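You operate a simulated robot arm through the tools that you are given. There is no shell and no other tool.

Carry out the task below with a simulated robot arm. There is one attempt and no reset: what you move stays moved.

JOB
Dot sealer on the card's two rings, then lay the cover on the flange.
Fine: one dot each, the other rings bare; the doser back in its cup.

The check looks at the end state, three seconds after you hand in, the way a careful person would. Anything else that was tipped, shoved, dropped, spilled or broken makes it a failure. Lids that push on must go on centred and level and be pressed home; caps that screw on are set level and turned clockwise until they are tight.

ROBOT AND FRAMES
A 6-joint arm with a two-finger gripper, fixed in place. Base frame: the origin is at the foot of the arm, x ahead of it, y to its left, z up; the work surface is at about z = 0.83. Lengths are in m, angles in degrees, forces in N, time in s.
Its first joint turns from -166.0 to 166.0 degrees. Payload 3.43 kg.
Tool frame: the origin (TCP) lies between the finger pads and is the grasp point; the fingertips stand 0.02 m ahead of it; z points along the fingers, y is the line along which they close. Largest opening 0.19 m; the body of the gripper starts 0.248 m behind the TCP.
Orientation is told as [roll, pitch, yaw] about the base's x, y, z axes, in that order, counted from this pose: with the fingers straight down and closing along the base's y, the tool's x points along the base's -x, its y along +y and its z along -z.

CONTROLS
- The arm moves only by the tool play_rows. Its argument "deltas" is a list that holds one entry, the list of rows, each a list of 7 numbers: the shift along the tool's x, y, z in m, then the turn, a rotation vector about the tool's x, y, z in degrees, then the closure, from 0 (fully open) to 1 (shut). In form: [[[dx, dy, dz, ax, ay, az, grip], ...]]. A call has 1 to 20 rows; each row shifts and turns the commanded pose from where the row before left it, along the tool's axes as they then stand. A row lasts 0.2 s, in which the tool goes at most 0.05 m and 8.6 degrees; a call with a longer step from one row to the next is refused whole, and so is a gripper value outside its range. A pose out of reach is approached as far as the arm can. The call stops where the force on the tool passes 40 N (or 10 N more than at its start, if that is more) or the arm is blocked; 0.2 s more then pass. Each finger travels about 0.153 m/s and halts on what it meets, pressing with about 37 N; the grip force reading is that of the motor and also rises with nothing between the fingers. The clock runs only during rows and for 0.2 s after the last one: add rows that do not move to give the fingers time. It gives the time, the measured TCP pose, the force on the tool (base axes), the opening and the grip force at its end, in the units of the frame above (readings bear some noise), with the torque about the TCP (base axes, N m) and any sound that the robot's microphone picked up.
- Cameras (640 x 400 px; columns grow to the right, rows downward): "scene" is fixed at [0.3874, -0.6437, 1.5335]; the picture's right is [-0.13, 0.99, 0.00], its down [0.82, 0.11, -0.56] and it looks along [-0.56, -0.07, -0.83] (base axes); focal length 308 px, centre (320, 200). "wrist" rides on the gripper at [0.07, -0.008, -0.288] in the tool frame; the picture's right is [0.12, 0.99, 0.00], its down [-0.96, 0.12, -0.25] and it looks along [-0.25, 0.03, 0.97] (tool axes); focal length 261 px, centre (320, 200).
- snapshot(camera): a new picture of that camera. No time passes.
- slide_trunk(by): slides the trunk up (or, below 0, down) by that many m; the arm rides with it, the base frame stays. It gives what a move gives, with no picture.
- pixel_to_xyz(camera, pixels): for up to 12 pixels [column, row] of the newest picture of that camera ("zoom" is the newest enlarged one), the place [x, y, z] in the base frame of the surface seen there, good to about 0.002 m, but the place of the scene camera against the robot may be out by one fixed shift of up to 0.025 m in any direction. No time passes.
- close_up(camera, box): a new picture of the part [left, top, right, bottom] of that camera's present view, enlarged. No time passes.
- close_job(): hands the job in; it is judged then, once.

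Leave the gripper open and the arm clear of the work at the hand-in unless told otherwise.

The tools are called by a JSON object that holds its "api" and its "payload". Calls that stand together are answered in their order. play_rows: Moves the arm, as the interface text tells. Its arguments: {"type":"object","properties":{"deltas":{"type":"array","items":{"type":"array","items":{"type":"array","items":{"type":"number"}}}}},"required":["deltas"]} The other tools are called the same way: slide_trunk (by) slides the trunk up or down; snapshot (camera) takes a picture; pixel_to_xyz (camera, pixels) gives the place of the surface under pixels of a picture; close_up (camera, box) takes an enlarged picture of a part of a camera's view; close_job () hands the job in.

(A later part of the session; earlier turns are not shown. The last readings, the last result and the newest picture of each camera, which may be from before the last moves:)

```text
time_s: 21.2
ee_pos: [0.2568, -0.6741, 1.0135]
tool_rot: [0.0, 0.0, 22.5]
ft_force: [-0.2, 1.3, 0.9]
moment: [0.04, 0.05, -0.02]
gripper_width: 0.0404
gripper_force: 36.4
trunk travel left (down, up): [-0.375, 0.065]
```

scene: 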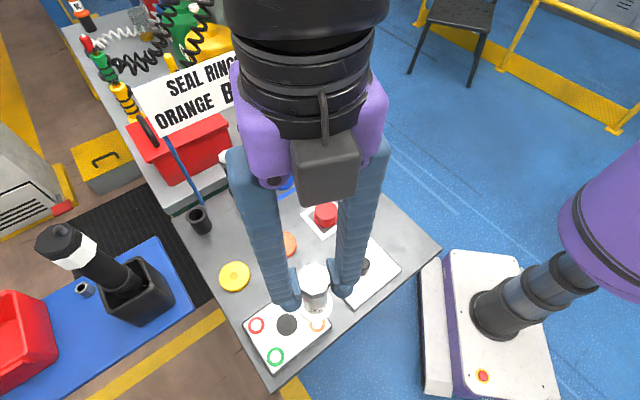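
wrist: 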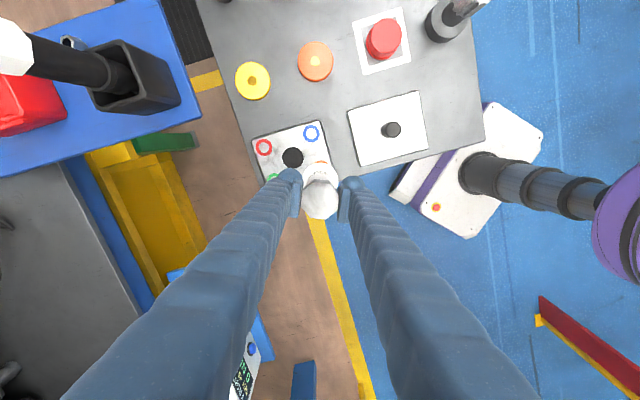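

I check whether the doser is slipping in the grip or the tip retracting: measure the cap top and skirt heights now.

{"api": "close_up", "payload": {"camera": "wrist", "box": [240, 110, 368, 230]}}

{"api": "pixel_to_xyz", "payload": {"camera": "zoom", "pixels": [[340, 191], [390, 183], [412, 195], [425, 212], [373, 295], [373, 260], [373, 330], [330, 77]]}}

{"api": "close_up", "payload": {"camera": "scene", "box": [270, 250, 370, 350]}}

```text
3.33 times, centred on (304, 170) of wrist
```

zoom: 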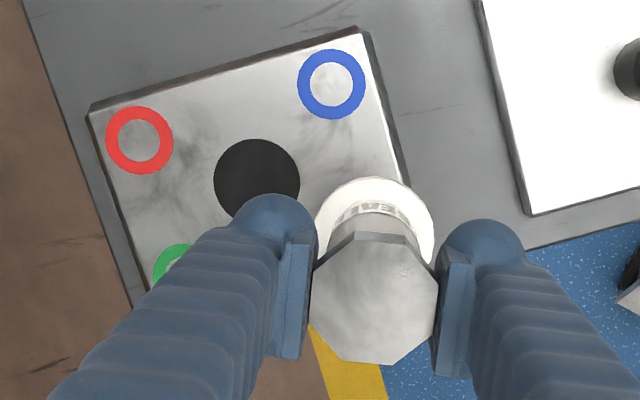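

```text
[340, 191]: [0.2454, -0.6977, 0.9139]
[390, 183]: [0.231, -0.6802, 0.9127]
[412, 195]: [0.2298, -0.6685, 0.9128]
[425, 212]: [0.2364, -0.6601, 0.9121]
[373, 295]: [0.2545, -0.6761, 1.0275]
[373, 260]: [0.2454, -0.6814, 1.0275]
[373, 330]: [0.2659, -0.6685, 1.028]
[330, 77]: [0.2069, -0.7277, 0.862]
```

```text
4.00 times, centred on (320, 300) of scene
```

zoom: 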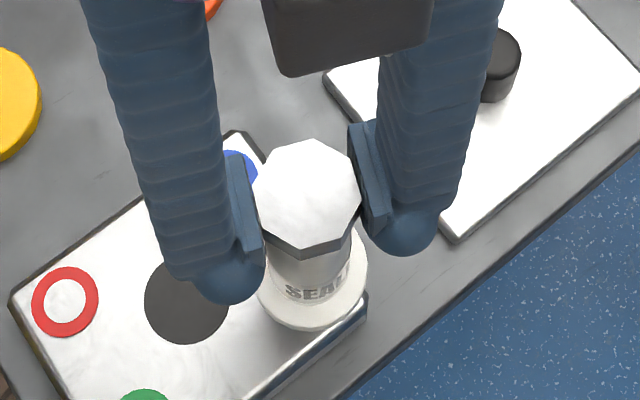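

No slip in the grip (cap and skirt keep their offset to the TCP). The contact force is ≈3 N; I press on in 2 mm steps.

{"api": "play_rows", "payload": {"deltas": [[[0, 0, 0.001, 0, 0, 0, 1], [0, 0, 0.001, 0, 0, 0, 1]]]}}

```text
time_s: 21.8
ee_pos: [0.2571, -0.6743, 1.0112]
tool_rot: [0.1, -0.1, 22.4]
ft_force: [1.4, -0.6, 1.9]
moment: [-0.16, -0.08, -0.02]
gripper_width: 0.0407
gripper_force: 37.2
trunk travel left (down, up): [-0.375, 0.065]
```

Force is +1.9 N (4 N contact), still no sound. Next 2 mm.

{"api": "play_rows", "payload": {"deltas": [[[0, 0, 0.001, 0, 0, 0, 1], [0, 0, 0.001, 0, 0, 0, 1]]]}}

```text
time_s: 22.4
ee_pos: [0.2566, -0.6733, 1.0093]
tool_rot: [0.0, 0.0, 22.4]
ft_force: [-0.8, -1.8, 3.9]
moment: [-0.27, -0.02, -0.01]
gripper_width: 0.0404
gripper_force: 36.8
trunk travel left (down, up): [-0.375, 0.065]
```

Contact is ≈6 N at z 1.0093, no sound. I go on another 2 mm.

{"api": "play_rows", "payload": {"deltas": [[[0, 0, 0.001, 0, 0, 0, 1], [0, 0, 0.001, 0, 0, 0, 1]]]}}

```text
time_s: 23.0
ee_pos: [0.2567, -0.6727, 1.008]
tool_rot: [0.0, 0.0, 22.3]
ft_force: [-0.1, 0.5, 7.3]
moment: [0.04, 0.08, 0.01]
gripper_width: 0.0406
gripper_force: 36.4
trunk travel left (down, up): [-0.375, 0.065]
```

Contact is now ≈9.5 N. Rather than pressing further blind, I lift and shift aside to look whether a dot was already laid.

{"api": "play_rows", "payload": {"deltas": [[[0, 0, -0.003, 0, 0, 0, 1], [0, 0, -0.006, 0, 0, 0, 1], [0, 0, -0.02, 0, 0, 0, 1], [0, 0, -0.03, 0, 0, 0, 1], [0, 0, -0.02, 0, 0, 0, 1], [-0.03, 0, 0, 0, 0, 0, 1], [-0.03, 0, 0, 0, 0, 0, 1], [0, 0, 0, 0, 0, 0, 1]]]}}

{"api": "close_up", "payload": {"camera": "wrist", "box": [240, 80, 368, 200]}}

{"api": "close_up", "payload": {"camera": "scene", "box": [240, 250, 380, 380]}}

```text
time_s: 24.8
ee_pos: [0.3125, -0.65, 1.0868]
tool_rot: [0.1, -0.1, 22.5]
ft_force: [0.1, -0.3, -2.1]
moment: [0.02, -0.03, 0.03]
gripper_width: 0.0402
gripper_force: 37.5
trunk travel left (down, up): [-0.375, 0.065]
```

```text
3.33 times, centred on (304, 140) of wrist
```

zoom: 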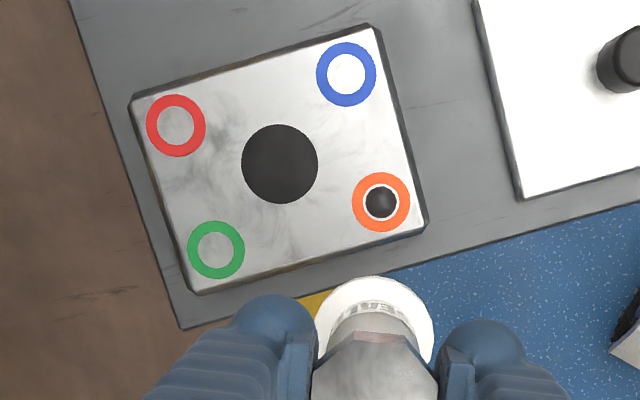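

```text
3.08 times, centred on (310, 315) of scene
```

zoom: 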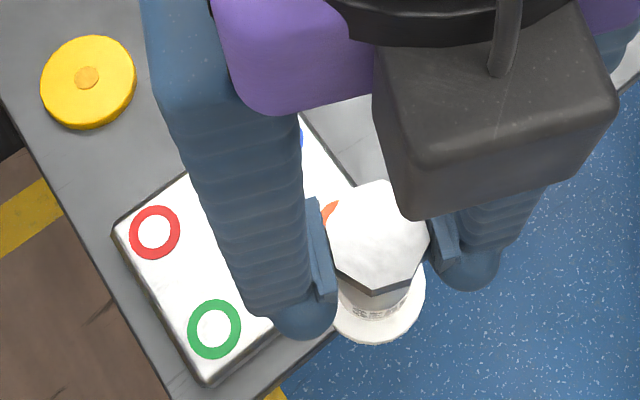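

A single dark dot sits centred in the orange ring. Now I measure dot, orange ring and blue ring in this picture to calibrate the next one.

{"api": "pixel_to_xyz", "payload": {"camera": "zoom", "pixels": [[382, 202], [380, 202], [346, 74], [346, 44], [346, 104], [317, 74], [375, 74], [279, 163], [176, 125], [216, 249]]}}

{"api": "play_rows", "payload": {"deltas": [[[0, 0, 0, 0, 0, 0, 1]]]}}

```text
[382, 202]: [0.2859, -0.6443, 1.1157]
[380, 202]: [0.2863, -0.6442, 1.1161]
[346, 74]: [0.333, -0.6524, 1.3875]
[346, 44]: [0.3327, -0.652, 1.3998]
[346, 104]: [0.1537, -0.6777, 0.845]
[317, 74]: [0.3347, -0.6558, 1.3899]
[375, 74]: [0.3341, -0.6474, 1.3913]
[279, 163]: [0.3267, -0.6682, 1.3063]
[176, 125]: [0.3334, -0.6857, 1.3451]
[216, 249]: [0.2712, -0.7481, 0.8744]
```

```text
time_s: 25.2
ee_pos: [0.3119, -0.6496, 1.087]
tool_rot: [0.0, 0.0, 22.4]
ft_force: [0.0, 0.1, -1.7]
moment: [-0.04, 0.01, 0.0]
gripper_width: 0.0404
gripper_force: 37.1
trunk travel left (down, up): [-0.375, 0.065]
```

That query used the scene zoom; I redo it on a fresh wrist close-up.

{"api": "close_up", "payload": {"camera": "wrist", "box": [240, 80, 368, 200]}}

{"api": "pixel_to_xyz", "payload": {"camera": "zoom", "pixels": [[382, 202], [380, 202], [346, 74], [346, 44], [346, 104], [317, 74], [375, 74], [279, 163], [176, 125], [216, 249]]}}

```text
3.33 times, centred on (304, 140) of wrist
```

zoom: 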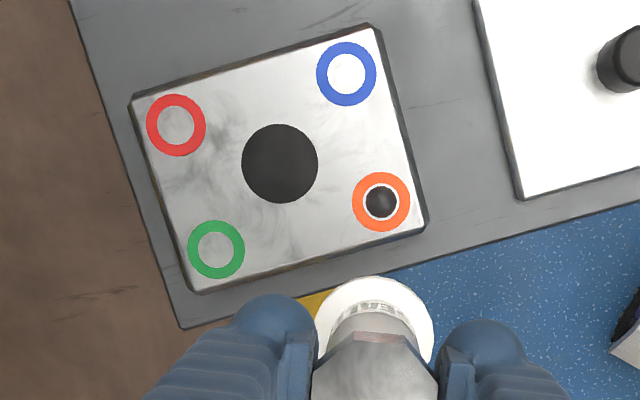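

```text
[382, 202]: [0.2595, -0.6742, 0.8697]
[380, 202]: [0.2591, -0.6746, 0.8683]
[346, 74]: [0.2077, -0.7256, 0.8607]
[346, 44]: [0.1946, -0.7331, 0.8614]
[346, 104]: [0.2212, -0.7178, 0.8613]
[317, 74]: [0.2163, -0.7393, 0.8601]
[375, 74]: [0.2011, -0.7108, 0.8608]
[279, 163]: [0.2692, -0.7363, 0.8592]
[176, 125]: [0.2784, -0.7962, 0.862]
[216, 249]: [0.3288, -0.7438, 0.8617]
```

The dot is at (0.2593, -0.6744), well centred. Blue ring centre is (0.2077, -0.7256). I move the doser there at z 1.087, then lower to z ≈ 1.03 for an alignment check.

{"api": "play_rows", "payload": {"deltas": [[[0.0126, -0.003, 0, 0, 0, 0, 1], [0.0251, -0.00604, 0, 0, 0, 0, 1], [0.0251, -0.00604, 0, 0, 0, 0, 1], [0.0251, -0.00604, 0, 0, 0, 0, 1], [0.0251, -0.00604, 0, 0, 0, 0, 1], [0.0126, -0.003, 0, 0, 0, 0, 1], [0, 0, 0.02, 0, 0, 0, 1], [0, 0, 0.02, 0, 0, 0, 1], [0, 0, 0.017, 0, 0, 0, 1], [0, 0, 0, 0, 0, 0, 1], [0, 0, 0, 0, 0, 0, 1]]]}}

{"api": "close_up", "payload": {"camera": "wrist", "box": [240, 130, 368, 250]}}

{"api": "pixel_to_xyz", "payload": {"camera": "zoom", "pixels": [[318, 156], [324, 139], [340, 125], [360, 117], [390, 117], [412, 129], [425, 146], [430, 169]]}}

```text
time_s: 27.6
ee_pos: [0.2081, -0.7258, 1.0287]
tool_rot: [0.0, 0.0, 22.4]
ft_force: [-1.2, 0.8, -2.0]
moment: [-0.01, -0.03, 0.0]
gripper_width: 0.0409
gripper_force: 37.4
trunk travel left (down, up): [-0.375, 0.065]
```

```text
3.33 times, centred on (304, 190) of wrist
```

zoom: 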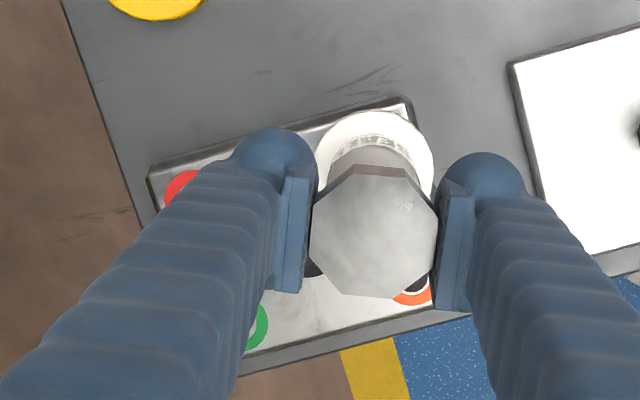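

```text
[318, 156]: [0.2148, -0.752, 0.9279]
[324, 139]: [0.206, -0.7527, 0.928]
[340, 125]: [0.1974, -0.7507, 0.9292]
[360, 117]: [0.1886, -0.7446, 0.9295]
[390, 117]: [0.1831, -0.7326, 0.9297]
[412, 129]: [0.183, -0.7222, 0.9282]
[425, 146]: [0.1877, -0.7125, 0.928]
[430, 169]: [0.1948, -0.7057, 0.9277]
```

Skirt centre ≈ (0.2085, -0.727), reading (0.2081, -0.7258); I correct by 1 mm along tool y and lower to z ≈ 1.016, as before.

{"api": "play_rows", "payload": {"deltas": [[[0.0001, 0.0011, 0, 0, 0, 0, 1], [0, 0, 0.004, 0, 0, 0, 1], [0, 0, 0.003, 0, 0, 0, 1], [0, 0, 0.003, 0, 0, 0, 1], [0, 0, 0.002, 0, 0, 0, 1], [0, 0, 0.002, 0, 0, 0, 1], [0, 0, 0, 0, 0, 0, 1]]]}}

{"api": "close_up", "payload": {"camera": "wrist", "box": [240, 130, 368, 250]}}

{"api": "pixel_to_xyz", "payload": {"camera": "zoom", "pixels": [[318, 156], [324, 139], [340, 125], [360, 117], [390, 117], [412, 129], [425, 146], [430, 169]]}}

```text
time_s: 29.2
ee_pos: [0.2083, -0.7269, 1.0153]
tool_rot: [0.0, 0.0, 22.4]
ft_force: [-0.8, -0.1, 0.8]
moment: [-0.07, 0.12, 0.02]
gripper_width: 0.0407
gripper_force: 37.2
trunk travel left (down, up): [-0.375, 0.065]
```

```text
3.33 times, centred on (304, 190) of wrist
```

zoom: 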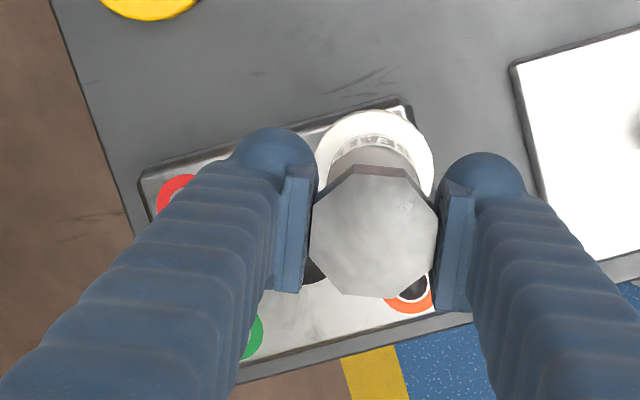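

```text
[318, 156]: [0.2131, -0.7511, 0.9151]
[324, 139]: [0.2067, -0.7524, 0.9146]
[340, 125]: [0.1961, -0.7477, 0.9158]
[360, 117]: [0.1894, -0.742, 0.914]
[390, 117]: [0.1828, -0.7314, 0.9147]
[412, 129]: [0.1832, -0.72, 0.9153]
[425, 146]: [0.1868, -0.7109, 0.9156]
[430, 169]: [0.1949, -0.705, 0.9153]
```

Skirt centre is (0.2083, -0.7258), on target, and the tip touches lightly. I press the same total stroke as before: 6 mm first.

{"api": "play_rows", "payload": {"deltas": [[[0, 0, 0.001, 0, 0, 0, 1], [0, 0, 0.001, 0, 0, 0, 1], [0, 0, 0.001, 0, 0, 0, 1], [0, 0, 0.001, 0, 0, 0, 1], [0, 0, 0.001, 0, 0, 0, 1], [0, 0, 0.001, 0, 0, 0, 1]]]}}

```text
time_s: 30.6
ee_pos: [0.2075, -0.7246, 1.0093]
tool_rot: [0.0, 0.0, 22.4]
ft_force: [-0.5, -1.9, 3.2]
moment: [-0.11, 0.03, 0.02]
gripper_width: 0.0402
gripper_force: 37.6
trunk travel left (down, up): [-0.375, 0.065]
```

The force is 3.2 N (5 N contact), same as before at this depth. I press the last 3 mm to reach about the same 9 N.

{"api": "play_rows", "payload": {"deltas": [[[0, 0, 0.001, 0, 0, 0, 1], [0, 0, 0.001, 0, 0, 0, 1], [0, 0, 0.0005, 0, 0, 0, 1]]]}}

```text
time_s: 31.4
ee_pos: [0.206, -0.7253, 1.007]
tool_rot: [0.0, 0.1, 22.5]
ft_force: [0.8, -0.1, 6.6]
moment: [-0.11, -0.08, -0.02]
gripper_width: 0.0405
gripper_force: 36.8
trunk travel left (down, up): [-0.375, 0.065]
```

Force +6.6 N, slightly less than last time (7.3). I add 0.5 mm to match.

{"api": "play_rows", "payload": {"deltas": [[[0, 0, 0.0006, 0, 0, 0, 1], [0, 0, 0, 0, 0, 0, 1]]]}}

```text
time_s: 32.0
ee_pos: [0.2071, -0.7248, 1.0075]
tool_rot: [0.1, 0.0, 22.6]
ft_force: [0.4, -1.4, 10.1]
moment: [-0.17, -0.08, 0.01]
gripper_width: 0.0405
gripper_force: 36.7
trunk travel left (down, up): [-0.375, 0.065]
```

Contact is now ≈12 N, more than last time. I lift straight up and move aside to look.

{"api": "play_rows", "payload": {"deltas": [[[0, 0, -0.003, 0, 0, 0, 1], [0, 0, -0.006, 0, 0, 0, 1], [0, 0, -0.02, 0, 0, 0, 1], [0, 0, -0.03, 0, 0, 0, 1], [0, 0, -0.03, 0, 0, 0, 1], [-0.03, 0.01, 0, 0, 0, 0, 1], [-0.04, 0.01, 0, 0, 0, 0, 1], [-0.03, 0.01, 0, 0, 0, 0, 1], [0, 0, 0, 0, 0, 0, 1]]]}}

{"api": "close_up", "payload": {"camera": "wrist", "box": [240, 80, 368, 200]}}

{"api": "pixel_to_xyz", "payload": {"camera": "zoom", "pixels": [[320, 100], [320, 150]]}}

```text
time_s: 34.0
ee_pos: [0.2886, -0.658, 1.0937]
tool_rot: [0.0, 0.1, 22.4]
ft_force: [-0.2, 0.8, -1.2]
moment: [0.01, 0.0, 0.0]
gripper_width: 0.0404
gripper_force: 37.0
trunk travel left (down, up): [-0.375, 0.065]
```

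```text
3.33 times, centred on (304, 140) of wrist
```

zoom: 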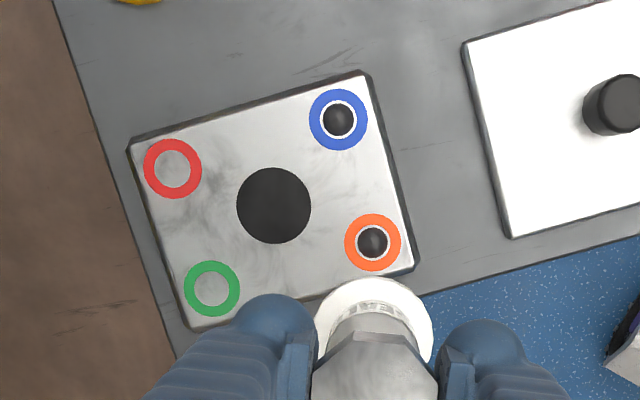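

```text
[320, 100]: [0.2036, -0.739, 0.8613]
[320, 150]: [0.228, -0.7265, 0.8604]
```

Each of the two rings has one dot and the others are bare. Now I return the doser: first to about 6 cm short of its cup at z ≈ 1.09, to check the cup's place.

{"api": "play_rows", "payload": {"deltas": [[[0.012, -0.0079, 0, 0, 0, 0, 1], [0.024, -0.01575, 0, 0, 0, 0, 1], [0.024, -0.01575, 0, 0, 0, 0, 1], [0.024, -0.01575, 0, 0, 0, 0, 1], [0.024, -0.01575, 0, 0, 0, 0, 1], [0.024, -0.01575, 0, 0, 0, 0, 1], [0.024, -0.01575, 0, 0, 0, 0, 1], [0.024, -0.01575, 0, 0, 0, 0, 1], [0.024, -0.01575, 0, 0, 0, 0, 1], [0.024, -0.01575, 0, 0, 0, 0, 1], [0.024, -0.01575, 0, 0, 0, 0, 1], [0.024, -0.01575, 0, 0, 0, 0, 1], [0.012, -0.0079, 0, 0, 0, 0, 1], [0, 0, 0, 0, 0, 0, 1], [0, 0, 0, 0, 0, 0, 1]]]}}

{"api": "snapshot", "payload": {"camera": "wrist"}}

{"api": "close_up", "payload": {"camera": "scene", "box": [150, 140, 270, 260]}}

```text
time_s: 37.2
ee_pos: [0.0949, -0.9449, 1.0944]
tool_rot: [0.0, 0.1, 22.5]
ft_force: [0.1, -0.3, -1.7]
moment: [-0.01, -0.02, 0.01]
gripper_width: 0.0403
gripper_force: 36.9
trunk travel left (down, up): [-0.375, 0.065]
```

```text
taken
```

wrist: 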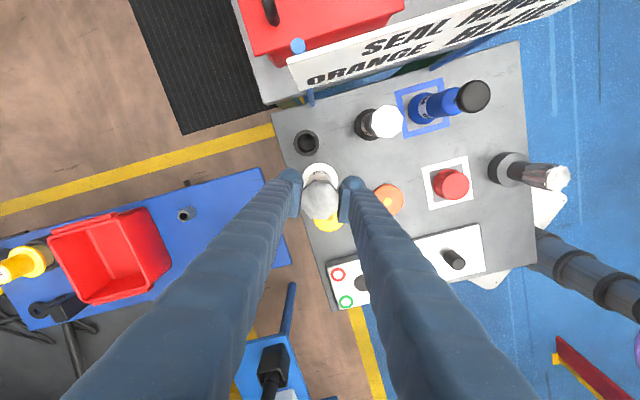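

```text
3.33 times, centred on (210, 200) of scene
```

zoom: 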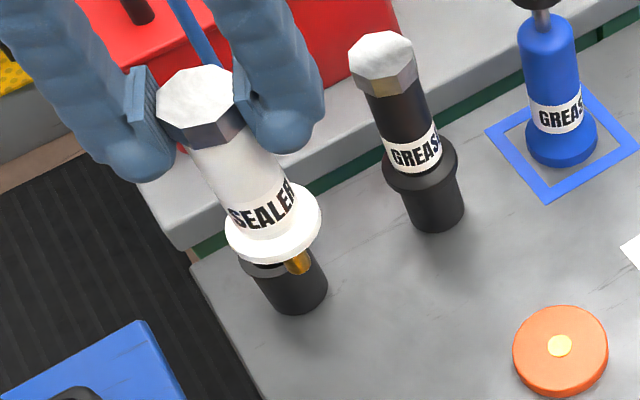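

I measure the cup's rim in the wrist view around (305, 142).

{"api": "close_up", "payload": {"camera": "wrist", "box": [274, 120, 338, 160]}}

{"api": "pixel_to_xyz", "payload": {"camera": "zoom", "pixels": [[320, 100]]}}

```text
10.00 times, centred on (306, 140) of wrist
```

zoom: 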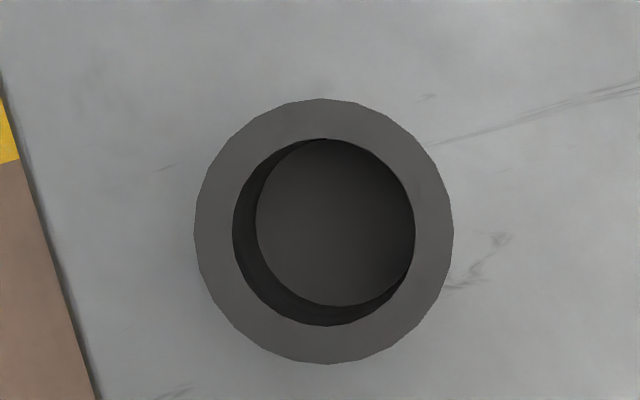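

```text
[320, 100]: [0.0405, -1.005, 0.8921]
```

I query points on the rim ring.

{"api": "pixel_to_xyz", "payload": {"camera": "zoom", "pixels": [[213, 231], [434, 231], [324, 118], [324, 345], [245, 153], [403, 309], [403, 153], [245, 309], [323, 231]]}}

{"api": "play_rows", "payload": {"deltas": [[[0, 0, 0, 0, 0, 0, 1]]]}}

```text
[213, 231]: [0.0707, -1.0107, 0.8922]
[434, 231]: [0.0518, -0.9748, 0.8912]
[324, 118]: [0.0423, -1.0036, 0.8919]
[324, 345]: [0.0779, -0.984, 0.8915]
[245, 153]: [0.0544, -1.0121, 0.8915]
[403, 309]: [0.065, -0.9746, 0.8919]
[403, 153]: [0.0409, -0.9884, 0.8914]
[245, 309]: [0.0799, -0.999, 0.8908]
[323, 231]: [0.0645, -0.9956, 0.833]
```

```text
time_s: 37.6
ee_pos: [0.0961, -0.9456, 1.0952]
tool_rot: [0.1, 0.0, 22.4]
ft_force: [-0.2, 1.2, -1.9]
moment: [-0.04, 0.01, -0.01]
gripper_width: 0.0403
gripper_force: 37.0
trunk travel left (down, up): [-0.375, 0.065]
```

Cup centre is (0.0604, -0.9934), rim z 0.892, unmoved. I move the doser over it.

{"api": "play_rows", "payload": {"deltas": [[[0.0127, -0.0078, 0, 0, 0, 0, 1], [0.0127, -0.0078, 0, 0, 0, 0, 1], [0.0127, -0.0078, 0, 0, 0, 0, 1], [0.0127, -0.0077, 0, 0, 0, 0, 1], [0, 0, 0, 0, 0, 0, 1], [0, 0, 0, 0, 0, 0, 1]]]}}

{"api": "close_up", "payload": {"camera": "wrist", "box": [256, 150, 384, 230]}}

{"api": "close_up", "payload": {"camera": "scene", "box": [150, 140, 250, 240]}}

```text
time_s: 39.0
ee_pos: [0.0584, -0.9934, 1.0957]
tool_rot: [0.0, 0.0, 22.5]
ft_force: [-0.3, 1.2, -1.5]
moment: [-0.05, -0.01, 0.01]
gripper_width: 0.0403
gripper_force: 36.9
trunk travel left (down, up): [-0.375, 0.065]
```

```text
5.00 times, centred on (320, 190) of wrist
```

zoom: 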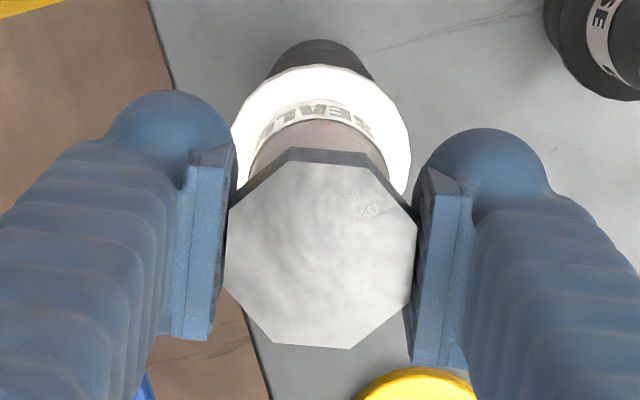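

```text
4.00 times, centred on (200, 190) of scene
```

zoom: 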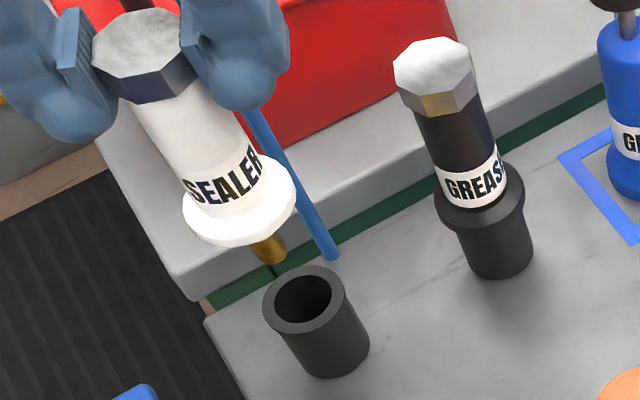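

I measure the skirt circle now in a fresh wrist close-up.

{"api": "close_up", "payload": {"camera": "wrist", "box": [256, 150, 384, 230]}}

{"api": "pixel_to_xyz", "payload": {"camera": "zoom", "pixels": [[240, 135], [250, 110], [268, 88], [290, 73], [320, 68], [350, 73], [378, 90], [398, 115], [406, 145], [404, 175], [320, 250]]}}

{"api": "play_rows", "payload": {"deltas": [[[0, 0, 0, 0, 0, 0, 1]]]}}

```text
5.00 times, centred on (320, 190) of wrist
```

zoom: 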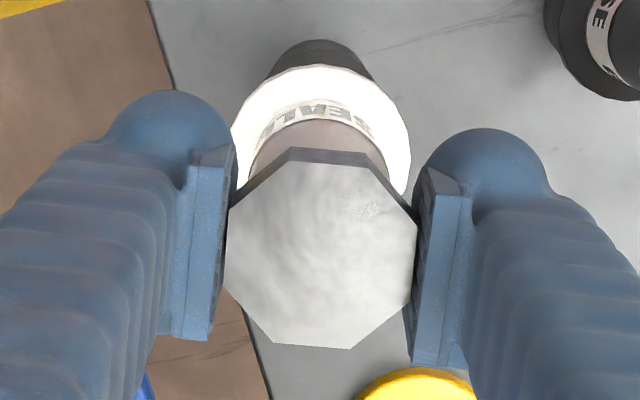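

```text
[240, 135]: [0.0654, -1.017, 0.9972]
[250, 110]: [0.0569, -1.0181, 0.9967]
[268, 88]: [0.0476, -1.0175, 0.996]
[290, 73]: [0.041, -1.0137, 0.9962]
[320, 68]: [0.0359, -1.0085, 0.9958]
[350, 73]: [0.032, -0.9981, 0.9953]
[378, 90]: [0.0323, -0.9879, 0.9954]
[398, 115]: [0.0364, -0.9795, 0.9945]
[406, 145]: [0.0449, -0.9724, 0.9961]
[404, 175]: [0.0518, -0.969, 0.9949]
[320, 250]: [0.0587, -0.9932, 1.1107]
```

```text
time_s: 39.4
ee_pos: [0.059, -0.9939, 1.0961]
tool_rot: [0.0, 0.0, 22.4]
ft_force: [-0.3, -0.4, -1.0]
moment: [0.01, 0.02, 0.0]
gripper_width: 0.0403
gripper_force: 37.4
trunk travel left (down, up): [-0.375, 0.065]
```

Skirt centre reads ≈ (0.0575, -0.9935) versus cup (0.0604, -0.9934). Lowering tended to shift +x by 1–3 mm before, so I lower 0.04 m (tip still ~1 cm above the rim) and measure again before correcting.

{"api": "play_rows", "payload": {"deltas": [[[0, 0, 0.01, 0, 0, 0, 1], [0, 0, 0.01, 0, 0, 0, 1], [0, 0, 0.01, 0, 0, 0, 1], [0, 0, 0.008, 0, 0, 0, 1], [0, 0, 0, 0, 0, 0, 1], [0, 0, 0, 0, 0, 0, 1]]]}}

{"api": "close_up", "payload": {"camera": "wrist", "box": [256, 150, 384, 230]}}

{"api": "pixel_to_xyz", "payload": {"camera": "zoom", "pixels": [[240, 135], [250, 110], [268, 88], [290, 73], [320, 68], [350, 73], [378, 90], [398, 115], [406, 145], [404, 175], [320, 250]]}}

{"api": "close_up", "payload": {"camera": "scene", "box": [150, 150, 250, 240]}}

```text
time_s: 40.8
ee_pos: [0.0587, -0.9921, 1.0577]
tool_rot: [0.0, 0.0, 22.4]
ft_force: [-0.5, 0.3, -1.8]
moment: [-0.01, -0.01, 0.03]
gripper_width: 0.0406
gripper_force: 37.0
trunk travel left (down, up): [-0.375, 0.065]
```

```text
5.00 times, centred on (320, 190) of wrist
```

zoom: 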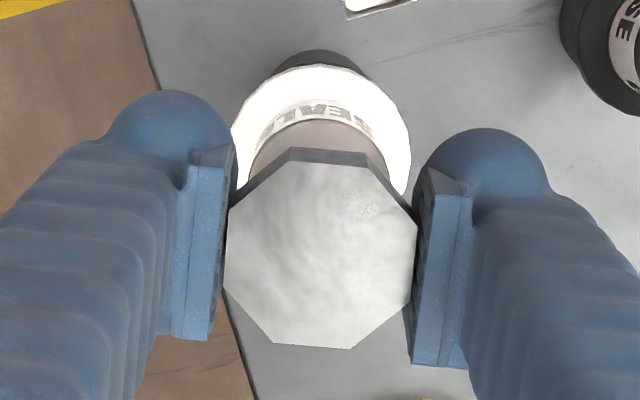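

```text
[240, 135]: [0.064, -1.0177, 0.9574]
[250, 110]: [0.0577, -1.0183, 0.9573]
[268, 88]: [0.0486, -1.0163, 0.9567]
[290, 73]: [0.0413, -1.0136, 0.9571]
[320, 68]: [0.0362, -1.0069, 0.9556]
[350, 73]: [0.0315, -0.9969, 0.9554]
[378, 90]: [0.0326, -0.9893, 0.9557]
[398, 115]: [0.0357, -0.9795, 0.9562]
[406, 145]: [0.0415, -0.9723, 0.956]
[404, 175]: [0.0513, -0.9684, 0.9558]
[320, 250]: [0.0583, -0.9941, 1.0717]
```

```text
4.44 times, centred on (200, 195) of scene
```

zoom: 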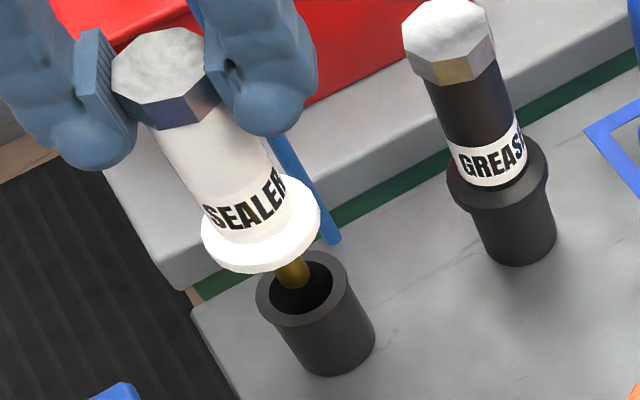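

Skirt centre (0.0576, -0.9932); cup (0.0604, -0.9934). I correct by about +2.4 mm in x and lower into the cup down to TCP z ≈ 1.010, watching the force.

{"api": "play_rows", "payload": {"deltas": [[[-0.002, -0.0014, 0, 0, 0, 0, 1], [0, 0, 0, 0, 0, 0, 1], [0, 0, 0.01, 0, 0, 0, 1], [0, 0, 0.01, 0, 0, 0, 1], [0, 0, 0.01, 0, 0, 0, 1], [0, 0, 0.01, 0, 0, 0, 1], [0, 0, 0.006, 0, 0, 0, 1], [0, 0, 0, 0, 0, 0, 1]]]}}

{"api": "close_up", "payload": {"camera": "scene", "box": [150, 150, 250, 240]}}

{"api": "close_up", "payload": {"camera": "wrist", "box": [256, 150, 384, 230]}}

{"api": "pixel_to_xyz", "payload": {"camera": "zoom", "pixels": [[240, 135], [250, 110], [268, 88], [290, 73], [320, 68], [350, 73], [378, 90], [398, 115], [406, 145], [404, 175], [320, 250]]}}

```text
time_s: 42.6
ee_pos: [0.063, -0.993, 1.011]
tool_rot: [0.0, 0.0, 22.4]
ft_force: [0.2, -1.2, -2.1]
moment: [-0.02, 0.02, 0.0]
gripper_width: 0.0405
gripper_force: 36.8
trunk travel left (down, up): [-0.375, 0.065]
```

```text
4.44 times, centred on (200, 195) of scene
```

zoom: 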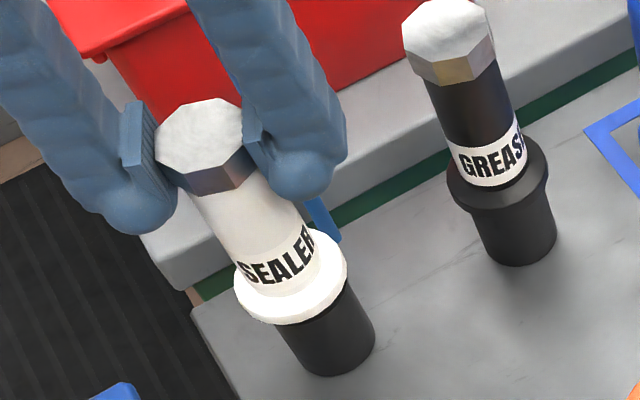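

```text
5.00 times, centred on (320, 190) of wrist
```

zoom: 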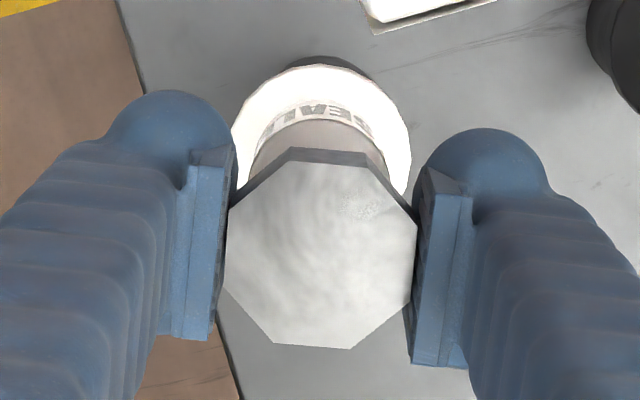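

```text
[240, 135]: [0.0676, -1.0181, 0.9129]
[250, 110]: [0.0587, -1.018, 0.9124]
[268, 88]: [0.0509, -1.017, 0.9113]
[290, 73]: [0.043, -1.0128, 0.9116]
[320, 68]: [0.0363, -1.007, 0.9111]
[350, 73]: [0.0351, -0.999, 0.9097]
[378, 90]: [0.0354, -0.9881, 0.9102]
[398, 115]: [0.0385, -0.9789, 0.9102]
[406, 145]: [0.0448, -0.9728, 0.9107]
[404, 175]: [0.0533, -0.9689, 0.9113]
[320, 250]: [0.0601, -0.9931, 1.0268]
```

Skirt is centred at (0.060, -0.9936) — matching the cup. I lower the last 8 mm in small steps.

{"api": "play_rows", "payload": {"deltas": [[[0, 0, 0.003, 0, 0, 0, 1], [0, 0, 0.002, 0, 0, 0, 1], [0, 0, 0.001, 0, 0, 0, 1], [0, 0, 0.001, 0, 0, 0, 1], [0, 0, 0, 0, 0, 0, 1]]]}}

```text
time_s: 43.8
ee_pos: [0.0612, -0.9924, 1.0026]
tool_rot: [-0.1, 0.0, 22.5]
ft_force: [0.3, -0.1, -1.8]
moment: [0.01, 0.03, 0.01]
gripper_width: 0.0405
gripper_force: 37.3
trunk travel left (down, up): [-0.375, 0.065]
```

Z is at the original grasp height but the weight is still carried. I lower 1 mm more twice.

{"api": "play_rows", "payload": {"deltas": [[[0, 0, 0.001, 0, 0, 0, 1], [0, 0, 0, 0, 0, 0, 1]]]}}

```text
time_s: 44.4
ee_pos: [0.0612, -0.9928, 1.0023]
tool_rot: [0.0, 0.1, 22.4]
ft_force: [-0.8, 0.7, -1.9]
moment: [0.02, 0.0, 0.04]
gripper_width: 0.0402
gripper_force: 37.2
trunk travel left (down, up): [-0.375, 0.065]
```

{"api": "play_rows", "payload": {"deltas": [[[0, 0, 0.001, 0, 0, 0, 1], [0, 0, 0, 0, 0, 0, 1]]]}}

{"api": "close_up", "payload": {"camera": "wrist", "box": [256, 150, 384, 230]}}

{"api": "pixel_to_xyz", "payload": {"camera": "zoom", "pixels": [[240, 135], [268, 88], [320, 68], [378, 90], [406, 145], [320, 250]]}}

```text
time_s: 45.0
ee_pos: [0.0617, -0.9936, 1.0021]
tool_rot: [-0.1, 0.0, 22.4]
ft_force: [-0.6, -0.7, -1.7]
moment: [0.02, 0.01, -0.02]
gripper_width: 0.0402
gripper_force: 37.2
trunk travel left (down, up): [-0.375, 0.065]
```

```text
5.00 times, centred on (320, 190) of wrist
```

zoom: 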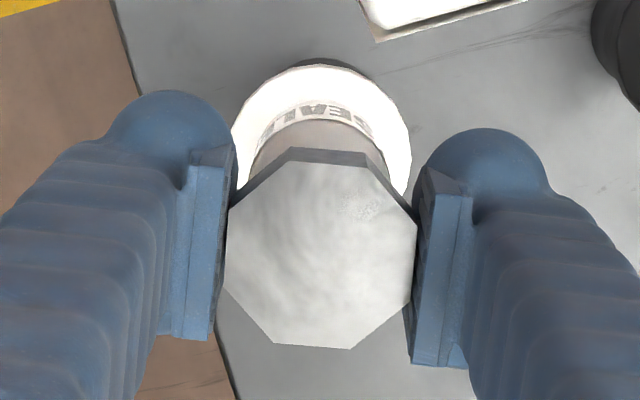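

```text
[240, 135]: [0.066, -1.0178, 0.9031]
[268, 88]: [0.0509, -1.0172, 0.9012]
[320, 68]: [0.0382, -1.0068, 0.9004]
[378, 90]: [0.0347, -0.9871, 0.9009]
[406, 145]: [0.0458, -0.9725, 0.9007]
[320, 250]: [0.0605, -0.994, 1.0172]
```

Skirt top reads 0.901 like at the start, but the force still shows the weight. I lower 1.5 mm more to see if it rests.

{"api": "play_rows", "payload": {"deltas": [[[0, 0, 0.0015, 0, 0, 0, 1], [0, 0, 0, 0, 0, 0, 1], [0, 0, 0, 0, 0, 0, 1]]]}}

```text
time_s: 45.8
ee_pos: [0.0624, -0.9943, 0.9993]
tool_rot: [0.1, 0.0, 22.4]
ft_force: [-0.3, -0.6, 0.6]
moment: [0.09, 0.08, -0.03]
gripper_width: 0.0403
gripper_force: 36.6
trunk travel left (down, up): [-0.375, 0.065]
```

The weight is now on the cup (force +0.6 N). I open the fingers gently to 0.08 m.

{"api": "play_rows", "payload": {"deltas": [[[0, 0, 0, 0, 0, 0, 0.77], [0, 0, 0, 0, 0, 0, 0.74], [0, 0, 0, 0, 0, 0, 0.7], [0, 0, 0, 0, 0, 0, 0.64], [0, 0, 0, 0, 0, 0, 0.579], [0, 0, 0, 0, 0, 0, 0.579], [0, 0, 0, 0, 0, 0, 0.579]]]}}

{"api": "close_up", "payload": {"camera": "scene", "box": [150, 150, 250, 240]}}

{"api": "close_up", "payload": {"camera": "wrist", "box": [256, 150, 384, 230]}}

```text
time_s: 47.4
ee_pos: [0.0617, -0.993, 0.9999]
tool_rot: [-0.1, 0.0, 22.4]
ft_force: [0.5, -0.5, 0.1]
moment: [-0.02, 0.0, 0.01]
gripper_width: 0.0802
gripper_force: 0.1
trunk travel left (down, up): [-0.375, 0.065]
```

```text
4.44 times, centred on (200, 195) of scene
```

zoom: 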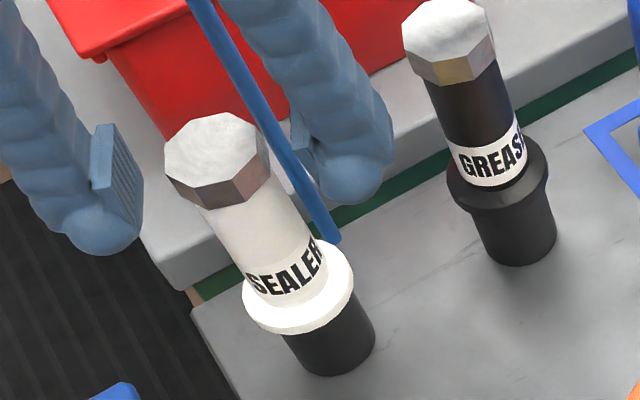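

```text
5.00 times, centred on (320, 190) of wrist
```

zoom: 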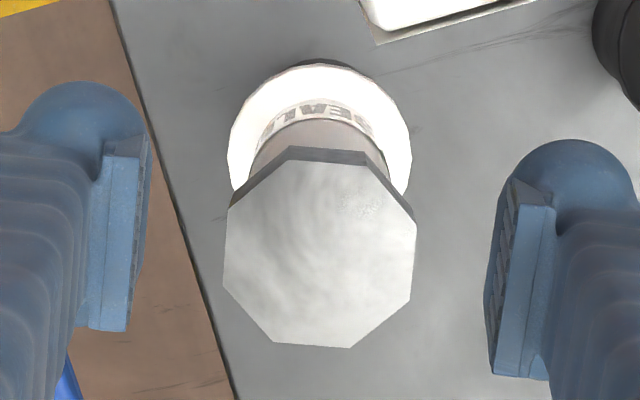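

The doser stands upright and centred in its cup. I raise straight up 0.09 m, then move above the cover (0.123, -0.591) at z ≈ 1.13 and turn to yaw 45°.

{"api": "play_rows", "payload": {"deltas": [[[0, 0, -0.015, 0, 0, 0, 0.579], [0, 0, -0.025, 0, 0, 0, 0.579], [0, 0, -0.025, 0, 0, 0, 0.579], [0, 0, -0.025, 0, 0, 0, 0.579], [-0.01905, 0.03167, -0.004, 0, 0, 0, 0.579], [-0.01905, 0.03167, -0.004, 0, 0, 0, 0.579], [-0.01905, 0.03167, -0.004, 0, 0, 0, 0.579], [-0.01905, 0.03167, -0.004, 0, 0, 0, 0.579], [-0.01905, 0.03167, -0.004, 0, 0, 0, 0.579], [-0.01905, 0.03167, -0.004, 0, 0, 0, 0.579], [-0.01905, 0.03167, -0.004, 0, 0, 0, 0.579], [-0.01905, 0.03167, -0.004, 0, 0, 0, 0.579], [-0.01905, 0.03167, -0.004, 0, 0, 0, 0.579], [-0.01905, 0.03167, -0.004, 0, 0, 0, 0.579], [-0.01905, 0.03167, 0, 0, 0, 0, 0.579], [0, 0, 0, 0, 0, -7.53, 0.579], [0, 0, 0, 0, 0, -7.53, 0.579], [0, 0, 0, 0, 0, -7.54, 0.579], [0, 0, 0, 0, 0, 0, 0.579]]]}}

{"api": "snapshot", "payload": {"camera": "wrist"}}

{"api": "snapshot", "payload": {"camera": "scene"}}

```text
time_s: 51.4
ee_pos: [0.1229, -0.591, 1.1309]
tool_rot: [0.0, 0.0, 45.1]
ft_force: [-0.2, -0.2, -0.3]
moment: [0.03, 0.02, 0.04]
gripper_width: 0.0801
gripper_force: 0.0
trunk travel left (down, up): [-0.375, 0.065]
```

```text
taken
```

wrist: 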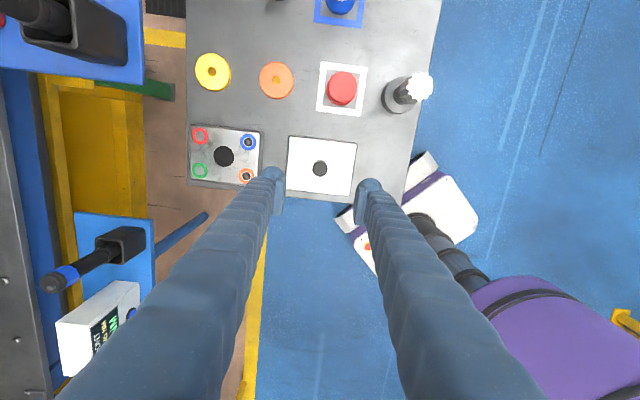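

```text
taken
```

scene: 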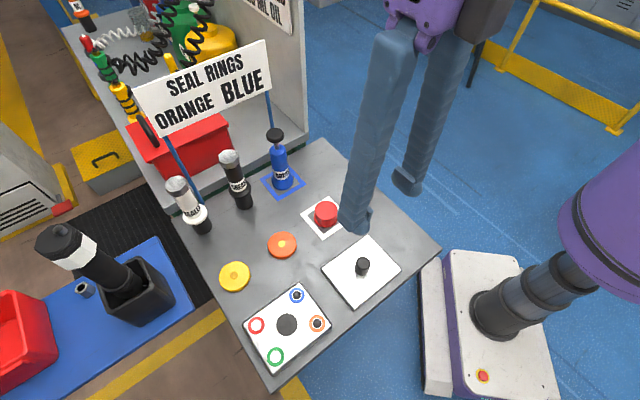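

Everything still stands as before. Now I measure cover, knob and flange accurately in wrist close-ups.

{"api": "close_up", "payload": {"camera": "wrist", "box": [272, 125, 368, 205]}}

{"api": "pixel_to_xyz", "payload": {"camera": "zoom", "pixels": [[320, 100]]}}

{"api": "close_up", "payload": {"camera": "scene", "box": [310, 225, 410, 315]}}

```text
5.00 times, centred on (320, 165) of wrist
```

zoom: 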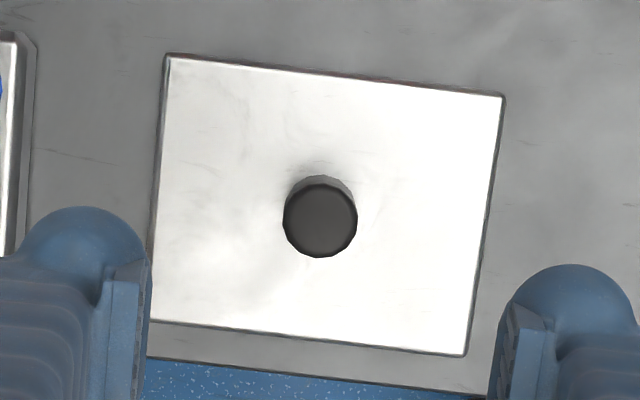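

```text
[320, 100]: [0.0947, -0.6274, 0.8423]
```

```text
4.44 times, centred on (360, 270) of scene
```

zoom: 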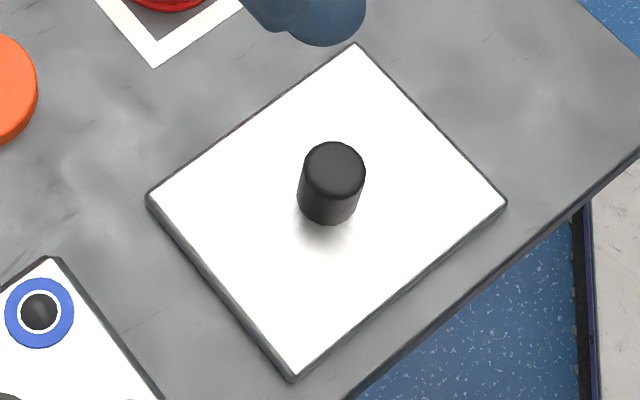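

I query the corners and knob on a fresh wrist close-up.

{"api": "close_up", "payload": {"camera": "wrist", "box": [272, 125, 368, 205]}}

{"api": "pixel_to_xyz", "payload": {"camera": "zoom", "pixels": [[172, 62], [499, 101], [463, 350], [154, 318], [321, 221], [287, 218], [353, 218], [320, 188], [320, 254], [335, 78], [335, 340], [482, 220]]}}

{"api": "close_up", "payload": {"camera": "wrist", "box": [180, 115, 276, 195]}}

{"api": "pixel_to_xyz", "payload": {"camera": "zoom", "pixels": [[320, 100]]}}

```text
5.00 times, centred on (320, 165) of wrist
```

zoom: 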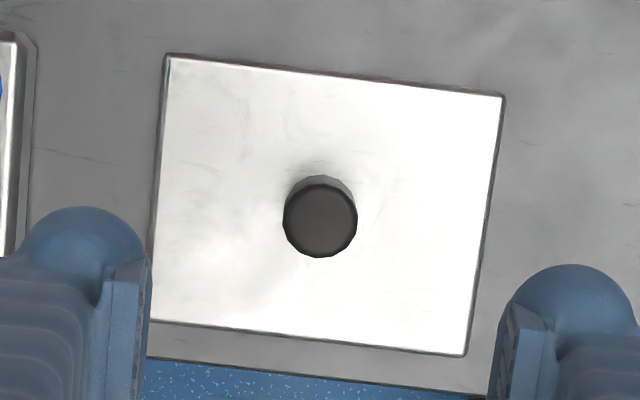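

```text
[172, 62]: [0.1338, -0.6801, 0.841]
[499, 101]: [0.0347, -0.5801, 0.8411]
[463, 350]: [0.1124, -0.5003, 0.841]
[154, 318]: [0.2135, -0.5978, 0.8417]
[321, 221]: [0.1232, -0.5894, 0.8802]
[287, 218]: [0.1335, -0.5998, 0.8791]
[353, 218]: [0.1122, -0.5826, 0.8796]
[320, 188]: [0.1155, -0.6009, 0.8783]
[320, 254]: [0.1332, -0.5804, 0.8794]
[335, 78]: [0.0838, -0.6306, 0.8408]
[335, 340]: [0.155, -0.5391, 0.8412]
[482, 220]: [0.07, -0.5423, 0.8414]
```

```text
5.00 times, centred on (228, 155) of wrist
```

zoom: 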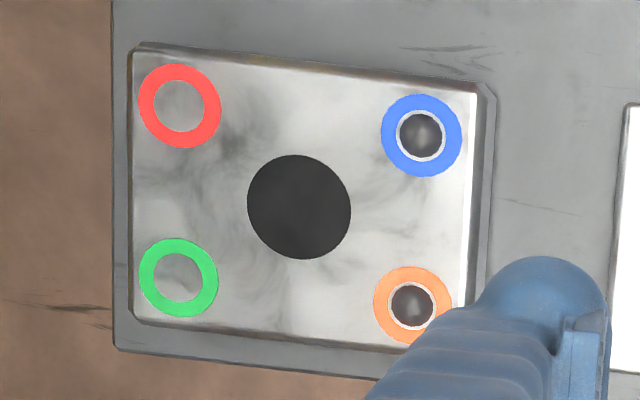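

```text
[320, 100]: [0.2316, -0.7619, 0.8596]
```

I measure the flange in this zoom (newest).

{"api": "pixel_to_xyz", "payload": {"camera": "zoom", "pixels": [[145, 55], [473, 97], [138, 318], [180, 106], [178, 277], [299, 207], [421, 135], [412, 305], [300, 72], [300, 332], [137, 190], [466, 190]]}}

{"api": "pixel_to_xyz", "payload": {"camera": "zoom", "pixels": [[421, 128], [421, 142], [405, 300], [420, 312], [118, 345], [484, 100], [494, 96], [139, 45], [116, 345], [480, 200], [250, 207], [349, 207]]}}

```text
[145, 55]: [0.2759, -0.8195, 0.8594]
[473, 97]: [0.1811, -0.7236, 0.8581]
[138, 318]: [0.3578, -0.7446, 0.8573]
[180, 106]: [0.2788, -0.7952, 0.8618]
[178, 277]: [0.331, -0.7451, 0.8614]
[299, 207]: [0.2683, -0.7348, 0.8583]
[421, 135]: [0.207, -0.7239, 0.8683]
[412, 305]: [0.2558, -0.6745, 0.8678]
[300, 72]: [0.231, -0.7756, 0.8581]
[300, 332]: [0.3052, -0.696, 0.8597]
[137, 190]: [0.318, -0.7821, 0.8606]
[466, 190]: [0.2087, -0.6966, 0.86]
```

```text
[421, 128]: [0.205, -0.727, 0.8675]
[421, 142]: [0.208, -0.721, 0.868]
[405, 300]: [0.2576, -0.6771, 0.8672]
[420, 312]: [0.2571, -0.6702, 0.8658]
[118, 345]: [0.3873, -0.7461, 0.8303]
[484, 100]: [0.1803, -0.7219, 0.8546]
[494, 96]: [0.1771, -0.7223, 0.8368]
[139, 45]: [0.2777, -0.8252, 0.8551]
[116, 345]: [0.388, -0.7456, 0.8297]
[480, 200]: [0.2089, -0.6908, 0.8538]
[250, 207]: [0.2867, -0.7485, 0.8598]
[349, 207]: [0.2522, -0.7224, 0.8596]
```

Flange centre ≈ (0.2685, -0.7352), yaw ≈ 45°; cover centre ≈ (0.1235, -0.590), yaw ≈ 45–45.6°; knob ≈ 0.03 m wide, top z 0.880. I descend to z ≈ 0.92 above the knob and check centring.

{"api": "play_rows", "payload": {"deltas": [[[0, 0, 0.02, 0, 0, 0, 0.579], [0, 0, 0.035, 0, 0, 0, 0.579], [0, 0, 0.04, 0, 0, 0, 0.579], [0, 0, 0.04, 0, 0, 0, 0.579], [0, 0, 0.04, 0, 0, 0, 0.579], [0, 0, 0.025, 0, 0, 0, 0.579], [0, 0, 0.01, 0, 0, 0, 0.579], [0, 0, 0, 0, 0, 0, 0.579], [0, 0, 0, 0, 0, 0, 0.579]]]}}

{"api": "close_up", "payload": {"camera": "wrist", "box": [256, 145, 384, 225]}}

{"api": "pixel_to_xyz", "payload": {"camera": "zoom", "pixels": [[320, 200], [320, 240]]}}

```text
time_s: 53.4
ee_pos: [0.1226, -0.5927, 0.9182]
tool_rot: [0.0, 0.0, 44.9]
ft_force: [0.4, 0.5, -0.5]
moment: [0.0, -0.01, 0.01]
gripper_width: 0.0798
gripper_force: 0.1
trunk travel left (down, up): [-0.375, 0.065]
```

```text
5.00 times, centred on (320, 185) of wrist
```

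zoom: 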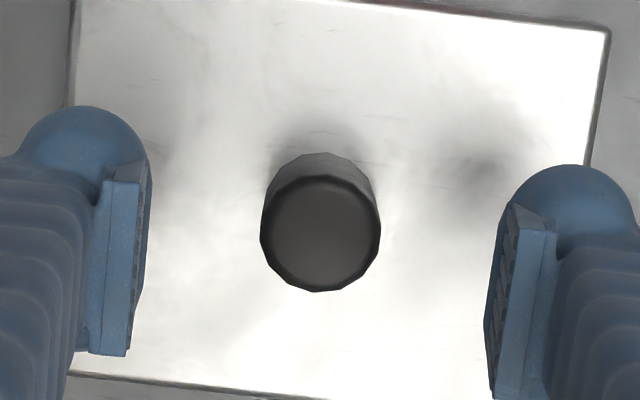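

```text
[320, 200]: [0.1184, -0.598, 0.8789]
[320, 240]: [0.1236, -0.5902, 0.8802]
```

The knob top's centre is (0.1227, -0.5915), matching the TCP. I descend 0.05 m to z ≈ 0.868 (fingertips ~7 mm above the plate) and close.

{"api": "play_rows", "payload": {"deltas": [[[0, 0, 0.015, 0, 0, 0, 0.579], [0, 0, 0.015, 0, 0, 0, 0.579], [0, 0, 0.012, 0, 0, 0, 0.579], [0, 0, 0.008, 0, 0, 0, 0.579], [0, 0, 0, 0, 0, 0, 0.579], [0, 0, 0, 0, 0, 0, 0.579]]]}}

{"api": "close_up", "payload": {"camera": "wrist", "box": [256, 145, 384, 225]}}

{"api": "pixel_to_xyz", "payload": {"camera": "zoom", "pixels": [[320, 240], [320, 220], [320, 270]]}}

```text
time_s: 54.8
ee_pos: [0.1242, -0.592, 0.8704]
tool_rot: [-0.1, 0.0, 45.0]
ft_force: [0.7, 0.7, 0.0]
moment: [-0.02, 0.0, 0.05]
gripper_width: 0.0801
gripper_force: 0.1
trunk travel left (down, up): [-0.375, 0.065]
```

```text
5.00 times, centred on (320, 185) of wrist
```

zoom: 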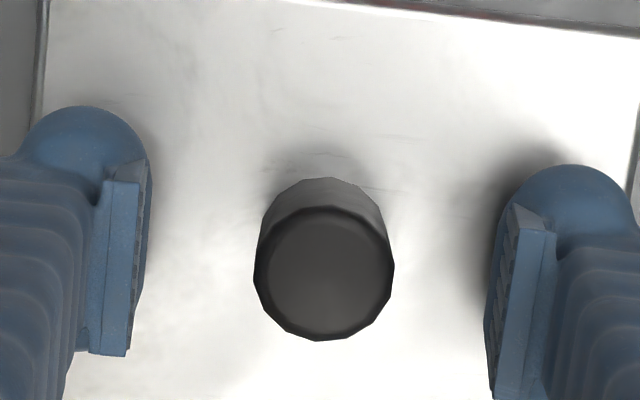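

```text
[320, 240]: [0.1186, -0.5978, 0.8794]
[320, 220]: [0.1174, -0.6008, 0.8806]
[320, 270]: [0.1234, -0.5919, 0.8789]
```

The knob sits ~1.5 mm toward tool +y; I shift 1.5 mm, lower 2 mm and close.

{"api": "play_rows", "payload": {"deltas": [[[0, 0.0015, 0.002, 0, 0, 0, 0.579], [0, 0, 0, 0, 0, 0, 0.65], [0, 0, 0, 0, 0, 0, 0.75], [0, 0, 0, 0, 0, 0, 0.82], [0, 0, 0, 0, 0, 0, 0.88], [0, 0, 0, 0, 0, 0, 1], [0, 0, 0, 0, 0, 0, 1], [0, 0, 0, 0, 0, 0, 1]]]}}

{"api": "close_up", "payload": {"camera": "wrist", "box": [256, 145, 384, 225]}}

{"api": "close_up", "payload": {"camera": "scene", "box": [240, 200, 420, 380]}}

```text
time_s: 56.6
ee_pos: [0.1228, -0.5896, 0.8679]
tool_rot: [0.0, 0.0, 45.1]
ft_force: [-0.4, 0.5, -0.1]
moment: [0.0, 0.0, 0.02]
gripper_width: 0.0302
gripper_force: 37.1
trunk travel left (down, up): [-0.375, 0.065]
```

```text
5.00 times, centred on (320, 185) of wrist
```

zoom: 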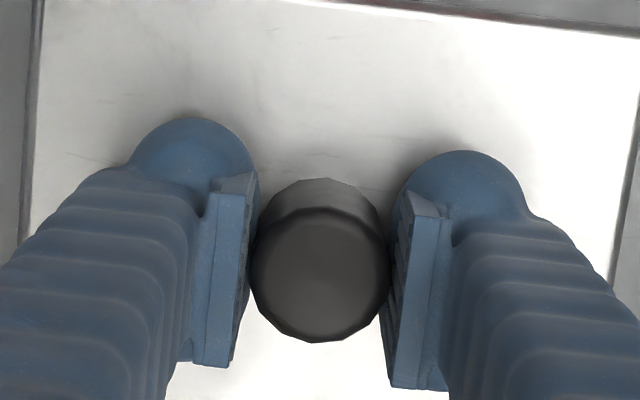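

```text
2.22 times, centred on (330, 290) of scene
```

zoom: 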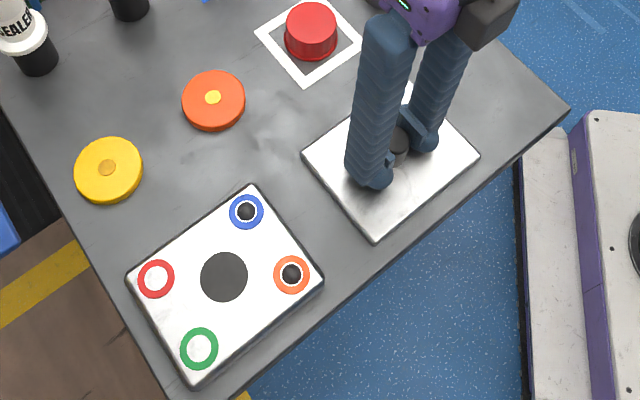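

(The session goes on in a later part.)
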